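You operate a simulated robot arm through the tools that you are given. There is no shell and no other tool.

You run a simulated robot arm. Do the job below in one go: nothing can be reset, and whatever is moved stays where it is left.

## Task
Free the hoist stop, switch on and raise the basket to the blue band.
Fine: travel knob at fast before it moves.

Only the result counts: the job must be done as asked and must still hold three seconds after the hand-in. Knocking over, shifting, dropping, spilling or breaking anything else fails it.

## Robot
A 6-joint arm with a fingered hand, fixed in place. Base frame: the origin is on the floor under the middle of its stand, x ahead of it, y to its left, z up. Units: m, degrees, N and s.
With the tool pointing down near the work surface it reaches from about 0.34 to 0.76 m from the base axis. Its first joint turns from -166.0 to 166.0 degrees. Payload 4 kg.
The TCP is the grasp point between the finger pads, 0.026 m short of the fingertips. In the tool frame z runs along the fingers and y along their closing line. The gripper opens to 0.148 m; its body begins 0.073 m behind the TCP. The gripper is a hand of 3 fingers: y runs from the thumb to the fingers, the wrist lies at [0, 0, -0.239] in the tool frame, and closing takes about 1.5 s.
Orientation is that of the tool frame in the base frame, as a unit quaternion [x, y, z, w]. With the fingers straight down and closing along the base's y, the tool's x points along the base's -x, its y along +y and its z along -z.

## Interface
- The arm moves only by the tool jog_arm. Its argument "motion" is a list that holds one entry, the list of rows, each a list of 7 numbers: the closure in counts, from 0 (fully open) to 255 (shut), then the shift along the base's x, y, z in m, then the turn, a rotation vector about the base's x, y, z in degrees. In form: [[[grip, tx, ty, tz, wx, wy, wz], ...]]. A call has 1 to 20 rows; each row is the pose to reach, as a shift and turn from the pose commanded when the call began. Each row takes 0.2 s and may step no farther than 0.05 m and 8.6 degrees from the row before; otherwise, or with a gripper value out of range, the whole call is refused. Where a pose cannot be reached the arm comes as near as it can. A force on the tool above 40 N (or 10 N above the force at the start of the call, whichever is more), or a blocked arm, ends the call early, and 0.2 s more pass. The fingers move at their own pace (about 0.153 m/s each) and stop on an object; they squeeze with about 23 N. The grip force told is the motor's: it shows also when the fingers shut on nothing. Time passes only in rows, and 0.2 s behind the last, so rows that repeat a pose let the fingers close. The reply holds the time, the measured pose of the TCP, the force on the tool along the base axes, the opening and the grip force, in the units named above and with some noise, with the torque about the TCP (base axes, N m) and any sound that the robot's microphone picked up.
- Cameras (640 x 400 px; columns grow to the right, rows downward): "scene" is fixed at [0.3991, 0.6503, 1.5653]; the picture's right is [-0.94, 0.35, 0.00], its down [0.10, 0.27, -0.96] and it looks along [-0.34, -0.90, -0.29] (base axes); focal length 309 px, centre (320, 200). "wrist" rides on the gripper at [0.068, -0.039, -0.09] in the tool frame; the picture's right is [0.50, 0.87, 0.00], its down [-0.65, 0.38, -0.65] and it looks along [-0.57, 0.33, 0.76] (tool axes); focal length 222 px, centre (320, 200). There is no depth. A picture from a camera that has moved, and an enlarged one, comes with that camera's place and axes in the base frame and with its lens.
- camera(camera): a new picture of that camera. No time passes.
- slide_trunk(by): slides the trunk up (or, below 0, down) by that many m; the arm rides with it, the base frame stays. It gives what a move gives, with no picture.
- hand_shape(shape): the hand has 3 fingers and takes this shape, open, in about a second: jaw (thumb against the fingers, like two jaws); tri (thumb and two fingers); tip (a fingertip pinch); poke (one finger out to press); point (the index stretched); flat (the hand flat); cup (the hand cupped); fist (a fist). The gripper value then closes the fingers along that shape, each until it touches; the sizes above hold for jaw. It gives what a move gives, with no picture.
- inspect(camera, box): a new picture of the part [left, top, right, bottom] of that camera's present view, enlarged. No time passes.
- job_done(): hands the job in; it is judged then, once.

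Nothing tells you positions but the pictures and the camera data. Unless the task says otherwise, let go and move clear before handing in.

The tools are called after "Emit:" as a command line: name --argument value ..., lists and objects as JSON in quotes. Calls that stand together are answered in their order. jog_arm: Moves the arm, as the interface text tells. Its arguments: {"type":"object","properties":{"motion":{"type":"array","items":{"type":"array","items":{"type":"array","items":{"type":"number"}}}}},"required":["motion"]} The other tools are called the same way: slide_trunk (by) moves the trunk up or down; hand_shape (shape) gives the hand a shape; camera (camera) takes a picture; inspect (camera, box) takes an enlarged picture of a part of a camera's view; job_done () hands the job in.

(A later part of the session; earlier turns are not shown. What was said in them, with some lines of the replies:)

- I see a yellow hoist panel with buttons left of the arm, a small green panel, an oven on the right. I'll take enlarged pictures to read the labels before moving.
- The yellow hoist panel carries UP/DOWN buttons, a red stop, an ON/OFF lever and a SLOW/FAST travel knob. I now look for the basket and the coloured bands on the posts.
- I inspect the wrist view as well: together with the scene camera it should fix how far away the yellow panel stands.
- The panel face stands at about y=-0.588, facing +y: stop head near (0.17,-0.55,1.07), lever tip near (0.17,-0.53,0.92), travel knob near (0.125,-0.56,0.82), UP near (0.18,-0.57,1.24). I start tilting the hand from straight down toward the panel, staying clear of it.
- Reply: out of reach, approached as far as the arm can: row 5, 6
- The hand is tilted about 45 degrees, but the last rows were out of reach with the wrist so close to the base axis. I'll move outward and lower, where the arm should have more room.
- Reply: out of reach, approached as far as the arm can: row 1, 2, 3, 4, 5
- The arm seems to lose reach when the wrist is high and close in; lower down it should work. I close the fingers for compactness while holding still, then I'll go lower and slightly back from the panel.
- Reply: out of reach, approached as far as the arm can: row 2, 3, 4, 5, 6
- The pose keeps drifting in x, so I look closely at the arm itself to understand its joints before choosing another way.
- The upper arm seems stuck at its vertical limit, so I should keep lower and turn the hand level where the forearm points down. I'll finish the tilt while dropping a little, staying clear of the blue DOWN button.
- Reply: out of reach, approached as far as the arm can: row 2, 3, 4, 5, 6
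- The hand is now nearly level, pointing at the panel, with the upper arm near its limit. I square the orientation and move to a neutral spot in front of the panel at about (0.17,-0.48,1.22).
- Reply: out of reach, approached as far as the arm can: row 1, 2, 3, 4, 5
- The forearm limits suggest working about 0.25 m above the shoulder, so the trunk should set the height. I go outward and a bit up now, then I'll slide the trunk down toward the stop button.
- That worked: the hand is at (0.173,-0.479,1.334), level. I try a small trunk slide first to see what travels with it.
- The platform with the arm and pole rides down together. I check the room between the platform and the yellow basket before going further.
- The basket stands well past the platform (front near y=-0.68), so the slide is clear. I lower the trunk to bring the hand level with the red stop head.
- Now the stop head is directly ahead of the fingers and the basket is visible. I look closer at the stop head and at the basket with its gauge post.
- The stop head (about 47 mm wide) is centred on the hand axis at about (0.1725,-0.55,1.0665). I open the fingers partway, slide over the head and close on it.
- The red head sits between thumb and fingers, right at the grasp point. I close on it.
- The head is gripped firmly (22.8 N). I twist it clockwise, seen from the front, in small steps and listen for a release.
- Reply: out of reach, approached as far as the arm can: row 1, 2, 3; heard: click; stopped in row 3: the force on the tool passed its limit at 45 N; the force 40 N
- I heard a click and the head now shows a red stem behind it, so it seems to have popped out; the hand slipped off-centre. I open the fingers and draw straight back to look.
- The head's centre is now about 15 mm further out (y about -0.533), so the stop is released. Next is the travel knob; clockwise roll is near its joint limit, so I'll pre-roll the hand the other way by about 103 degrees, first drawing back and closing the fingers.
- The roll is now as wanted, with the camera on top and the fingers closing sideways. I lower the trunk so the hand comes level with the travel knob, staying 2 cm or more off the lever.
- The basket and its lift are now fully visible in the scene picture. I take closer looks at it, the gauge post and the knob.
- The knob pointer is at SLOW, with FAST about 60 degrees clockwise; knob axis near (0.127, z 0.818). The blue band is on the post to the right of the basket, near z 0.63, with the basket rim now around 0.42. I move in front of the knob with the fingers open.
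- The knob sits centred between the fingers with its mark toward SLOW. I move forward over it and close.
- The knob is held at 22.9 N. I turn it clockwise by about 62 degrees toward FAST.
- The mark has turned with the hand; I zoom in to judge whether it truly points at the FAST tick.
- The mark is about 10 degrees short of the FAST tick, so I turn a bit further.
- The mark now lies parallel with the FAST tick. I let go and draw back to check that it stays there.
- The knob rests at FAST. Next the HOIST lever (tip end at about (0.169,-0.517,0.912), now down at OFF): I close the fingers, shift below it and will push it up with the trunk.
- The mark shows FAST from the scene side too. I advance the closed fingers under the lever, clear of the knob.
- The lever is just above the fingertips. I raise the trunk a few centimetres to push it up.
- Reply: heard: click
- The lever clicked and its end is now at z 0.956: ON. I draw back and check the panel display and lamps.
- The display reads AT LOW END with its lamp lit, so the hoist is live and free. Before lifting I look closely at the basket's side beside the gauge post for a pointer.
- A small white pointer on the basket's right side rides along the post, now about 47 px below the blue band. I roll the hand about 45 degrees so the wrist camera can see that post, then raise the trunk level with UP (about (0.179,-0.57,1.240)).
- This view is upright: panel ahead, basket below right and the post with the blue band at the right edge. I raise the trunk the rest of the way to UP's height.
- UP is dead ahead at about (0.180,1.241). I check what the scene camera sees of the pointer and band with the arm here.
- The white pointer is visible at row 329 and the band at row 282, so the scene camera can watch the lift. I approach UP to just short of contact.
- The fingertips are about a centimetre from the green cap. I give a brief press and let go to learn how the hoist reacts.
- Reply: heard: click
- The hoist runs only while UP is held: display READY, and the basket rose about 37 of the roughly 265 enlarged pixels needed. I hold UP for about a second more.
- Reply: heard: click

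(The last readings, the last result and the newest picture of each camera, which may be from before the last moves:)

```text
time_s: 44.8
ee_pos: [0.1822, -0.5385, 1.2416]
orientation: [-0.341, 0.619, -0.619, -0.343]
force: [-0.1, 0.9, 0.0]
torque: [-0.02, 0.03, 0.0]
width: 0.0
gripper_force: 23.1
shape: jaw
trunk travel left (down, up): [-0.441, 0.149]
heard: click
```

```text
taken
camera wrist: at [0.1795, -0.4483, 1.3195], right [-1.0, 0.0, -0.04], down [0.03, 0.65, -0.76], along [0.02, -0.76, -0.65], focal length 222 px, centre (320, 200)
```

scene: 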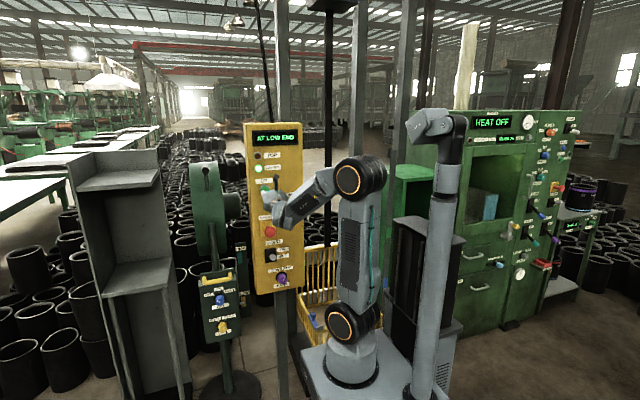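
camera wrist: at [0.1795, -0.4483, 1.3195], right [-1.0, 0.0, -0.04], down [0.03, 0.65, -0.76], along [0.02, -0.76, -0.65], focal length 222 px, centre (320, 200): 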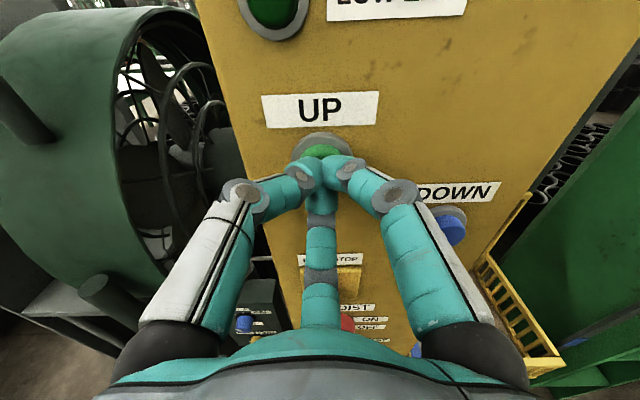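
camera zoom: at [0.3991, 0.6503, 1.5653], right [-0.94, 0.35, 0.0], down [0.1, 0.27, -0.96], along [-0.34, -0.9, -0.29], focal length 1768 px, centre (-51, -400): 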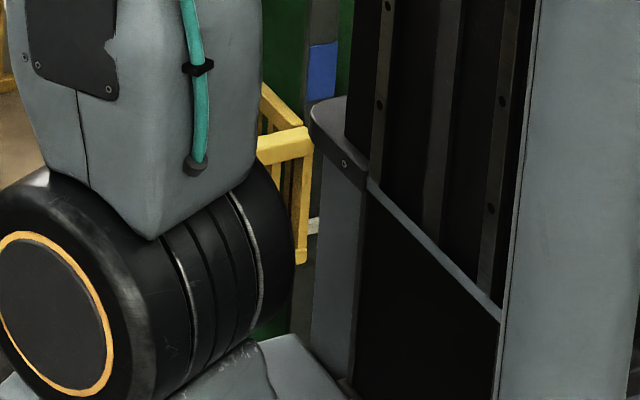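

Another 75 px; the pointer tab now shows near row 227 of the enlarged view. I zoom in to be sure what on the basket is meant to meet the band.

Emit:
inspect --camera "scene" --box '[374, 275, 394, 325]'

Emit:
inspect --camera "wrist" --box '[460, 180, 640, 390]'

Emit:
inspect --camera "scene" --box '[290, 230, 410, 340]'

```text
8.00 times, centred on (384, 300) of scene
camera zoom: at [0.3991, 0.6503, 1.5653], right [-0.94, 0.35, 0.0], down [0.1, 0.27, -0.96], along [-0.34, -0.9, -0.29], focal length 2475 px, centre (-192, -600)
```

zoom: 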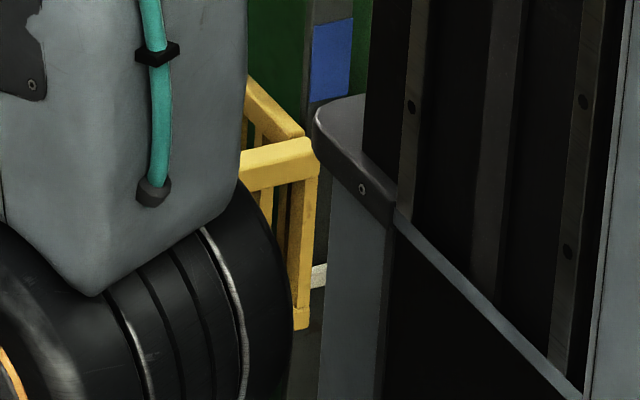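

```text
1.90 times, centred on (550, 285) of wrist
camera zoom: at [0.1795, -0.4483, 1.3195], right [-1.0, 0.0, -0.04], down [0.03, 0.65, -0.76], along [0.02, -0.76, -0.65], focal length 423 px, centre (-118, 38)
```

zoom: 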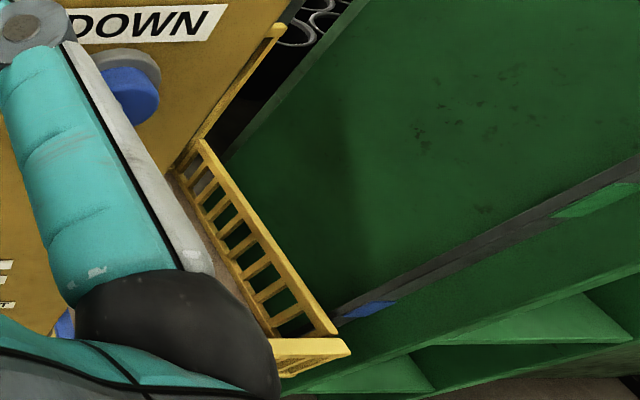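

```text
3.64 times, centred on (350, 285) of scene
camera zoom: at [0.3991, 0.6503, 1.5653], right [-0.94, 0.35, 0.0], down [0.1, 0.27, -0.96], along [-0.34, -0.9, -0.29], focal length 1125 px, centre (211, -109)
```

zoom: 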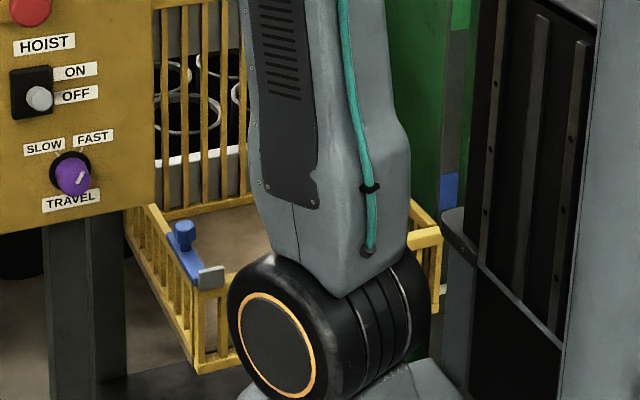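

The white tab at the basket's right side, reaching to the post, is the pointer: now about z 0.45, with the blue band centred near z 0.618. I hold UP for about two seconds, stopping short of the band.

Emit:
jog_arm --motion '[[[255, 0, -0.012, 0, 0, 0, 0], [255, 0, -0.017, 0, 0, 0, 0], [255, 0, -0.017, 0, 0, 0, 0], [255, 0, -0.017, 0, 0, 0, 0], [255, 0, -0.017, 0, 0, 0, 0], [255, 0, -0.017, 0, 0, 0, 0], [255, 0, -0.017, 0, 0, 0, 0], [255, 0, -0.017, 0, 0, 0, 0], [255, 0, 0, 0, 0, 0, 0]]]'

Emit:
inspect --camera "scene" --box '[374, 265, 394, 315]'

Emit:
inspect --camera "scene" --box '[290, 210, 410, 320]'

Emit:
inspect --camera "wrist" --box '[460, 180, 640, 390]'

```text
time_s: 46.8
ee_pos: [0.1805, -0.538, 1.2425]
orientation: [0.342, -0.619, 0.619, 0.342]
force: [-0.1, 0.2, 0.2]
torque: [0.0, 0.0, -0.01]
width: 0.0
gripper_force: 23.3
shape: jaw
trunk travel left (down, up): [-0.441, 0.149]
heard: click
```

```text
8.00 times, centred on (384, 290) of scene
camera zoom: at [0.3991, 0.6503, 1.5653], right [-0.94, 0.35, 0.0], down [0.1, 0.27, -0.96], along [-0.34, -0.9, -0.29], focal length 2475 px, centre (-192, -520)
```

zoom: 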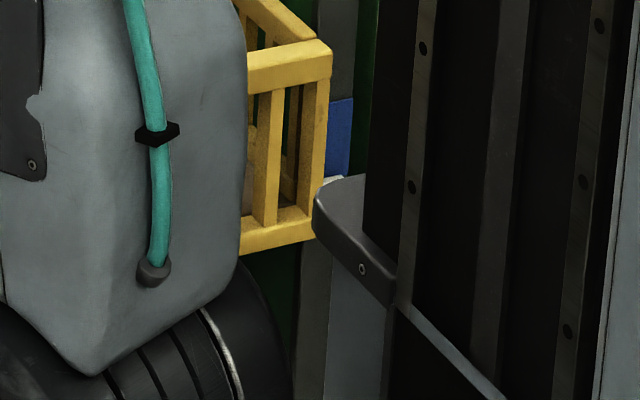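

```text
3.64 times, centred on (350, 265) of scene
camera zoom: at [0.3991, 0.6503, 1.5653], right [-0.94, 0.35, 0.0], down [0.1, 0.27, -0.96], along [-0.34, -0.9, -0.29], focal length 1125 px, centre (211, -36)
```

zoom: 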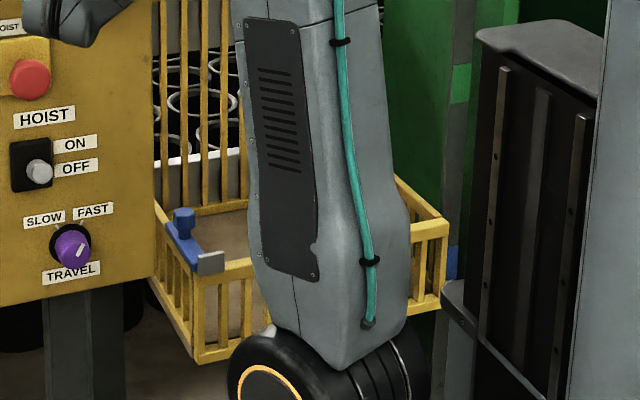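

```text
1.90 times, centred on (550, 285) of wrist
camera zoom: at [0.1791, -0.4484, 1.3193], right [-1.0, 0.0, -0.04], down [0.03, 0.65, -0.76], along [0.02, -0.76, -0.65], focal length 423 px, centre (-118, 38)
```

zoom: 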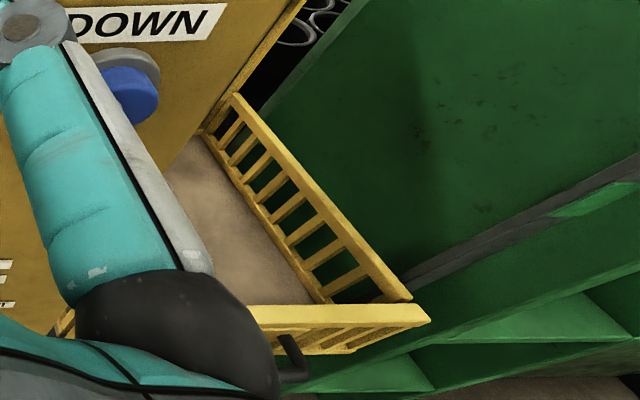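

The tab is now at the lower edge of the blue band, about 5 px short of its middle. I give one short press of about 0.35 s.

Emit:
jog_arm --motion '[[[255, 0, -0.012, 0, 0, 0, 0], [255, 0, -0.017, 0, 0, 0, 0], [255, 0, 0, 0, 0, 0, 0]]]'

Emit:
inspect --camera "scene" --box '[374, 260, 394, 310]'

Emit:
inspect --camera "scene" --box '[380, 270, 392, 295]'

Emit:
camera --camera "wrist"

```text
time_s: 47.6
ee_pos: [0.1802, -0.5388, 1.2424]
orientation: [-0.342, 0.619, -0.618, -0.343]
force: [0.2, -0.3, 0.0]
torque: [-0.01, 0.03, 0.02]
width: 0.0
gripper_force: 23.3
shape: jaw
trunk travel left (down, up): [-0.441, 0.149]
heard: click
```

```text
8.00 times, centred on (384, 285) of scene
camera zoom: at [0.3991, 0.6503, 1.5653], right [-0.94, 0.35, 0.0], down [0.1, 0.27, -0.96], along [-0.34, -0.9, -0.29], focal length 2475 px, centre (-192, -480)
```

zoom: 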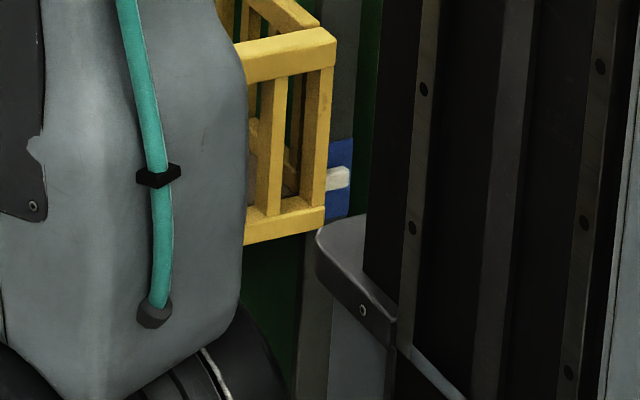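

```text
16.00 times, centred on (386, 282) of scene
camera zoom: at [0.3991, 0.6503, 1.5653], right [-0.94, 0.35, 0.0], down [0.1, 0.27, -0.96], along [-0.34, -0.9, -0.29], focal length 4950 px, centre (-736, -1120)
```

zoom: 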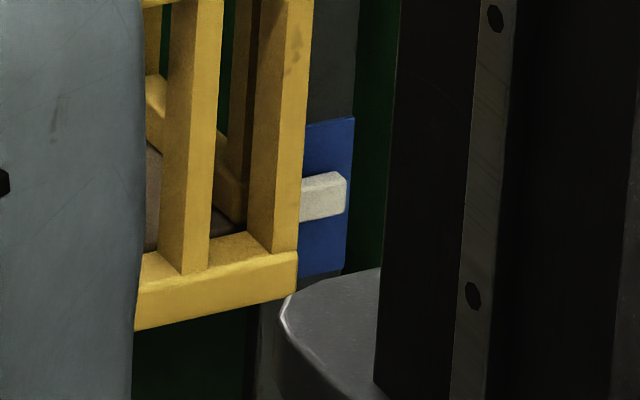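

```text
taken
camera wrist: at [0.1793, -0.4476, 1.3195], right [-1.0, 0.0, -0.04], down [0.03, 0.65, -0.76], along [0.02, -0.76, -0.65], focal length 222 px, centre (320, 200)
```

wrist: 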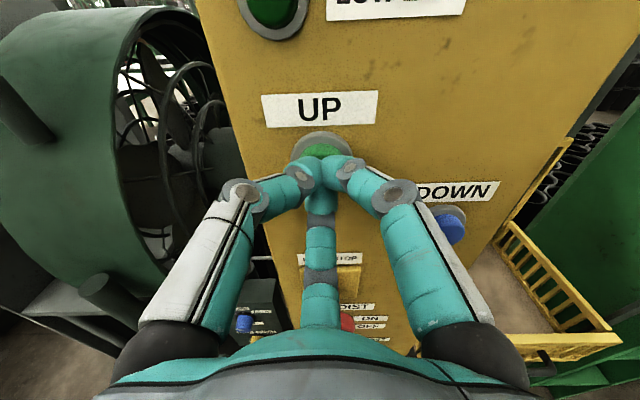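

The white tab now sits in the middle of the blue band. I withdraw the hand straight back from the button and check everything again.

Emit:
jog_arm --motion '[[[255, 0, 0.02, 0, 0, 0, 0], [255, 0, 0.04, 0, 0, 0, 0], [255, 0, 0.06, 0, 0, 0, 0], [255, 0, 0.067, 0, 0, 0, 0], [255, 0, 0.067, 0, 0, 0, 0], [255, 0, 0.067, 0, 0, 0, 0]]]'

Emit:
camera --camera "scene"

Emit:
inspect --camera "scene" --box '[380, 270, 392, 295]'

Emit:
inspect --camera "scene" --box '[230, 110, 330, 300]'

Emit:
inspect --camera "wrist" --box '[440, 180, 640, 390]'

```text
time_s: 49.0
ee_pos: [0.1793, -0.4705, 1.2402]
orientation: [-0.342, 0.619, -0.618, -0.343]
force: [0.0, 0.2, 0.4]
torque: [0.01, 0.04, 0.0]
width: 0.0
gripper_force: 22.6
shape: jaw
trunk travel left (down, up): [-0.441, 0.149]
```

```text
taken
```

scene: 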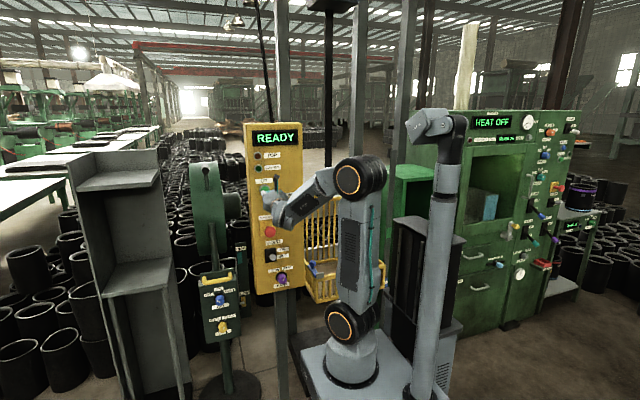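

```text
16.00 times, centred on (386, 282) of scene
camera zoom: at [0.3991, 0.6503, 1.5653], right [-0.94, 0.35, 0.0], down [0.1, 0.27, -0.96], along [-0.34, -0.9, -0.29], focal length 4950 px, centre (-736, -1120)
```

zoom: 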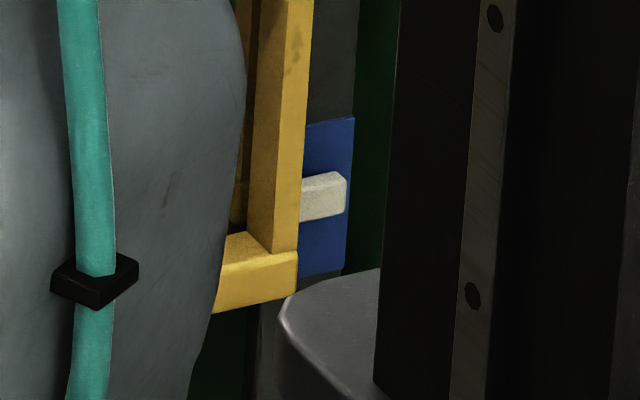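

```text
2.11 times, centred on (280, 205) of scene
camera zoom: at [0.3991, 0.6503, 1.5653], right [-0.94, 0.35, 0.0], down [0.1, 0.27, -0.96], along [-0.34, -0.9, -0.29], focal length 651 px, centre (404, 190)
```

zoom: 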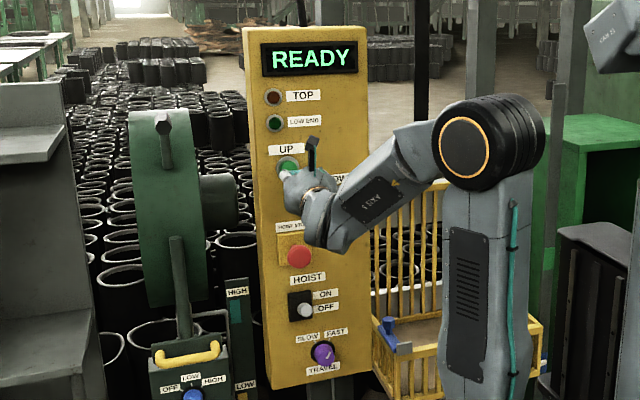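

```text
1.90 times, centred on (540, 285) of wrist
camera zoom: at [0.1787, -0.3801, 1.3187], right [-1.0, 0.0, -0.04], down [0.03, 0.65, -0.76], along [0.02, -0.76, -0.65], focal length 423 px, centre (-99, 38)
```

zoom: 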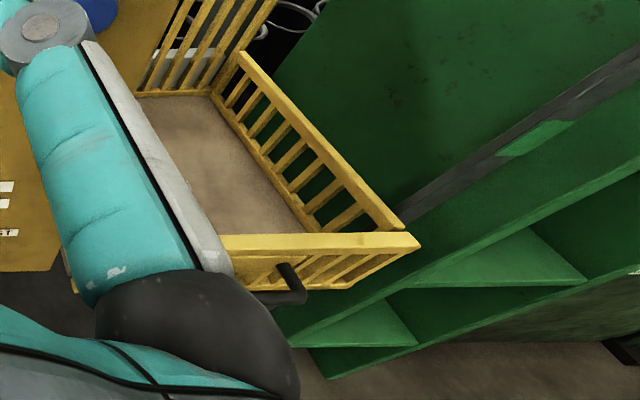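

The tab holds mid-band, the display reads READY, the stop is out, the lever is at ON and the knob is at FAST. The hand is clear of the panel, so I hand the job in.

Emit:
job_done

```text
The job is handed in.
```

The basket is raised to the blue band and the job is handed in; no verdict came back with the hand-in.

- **Stop:** I twisted the hoist stop until it clicked and popped out.
- **Travel knob:** it was set to FAST before the basket moved.
- **Hoist:** the lever is at ON and the display reads READY.
- **Basket:** I held UP in short presses until the basket's white pointer tab sat in the middle of the blue band. It was still there 1.4 s later, with the hand clear of the panel. I took the tab as the mark to line up with the band. Judged by picture, it may sit up to about 1 cm above the band's centre. The band is about 6 cm high.

I saw nothing else in the scene moved or knocked.
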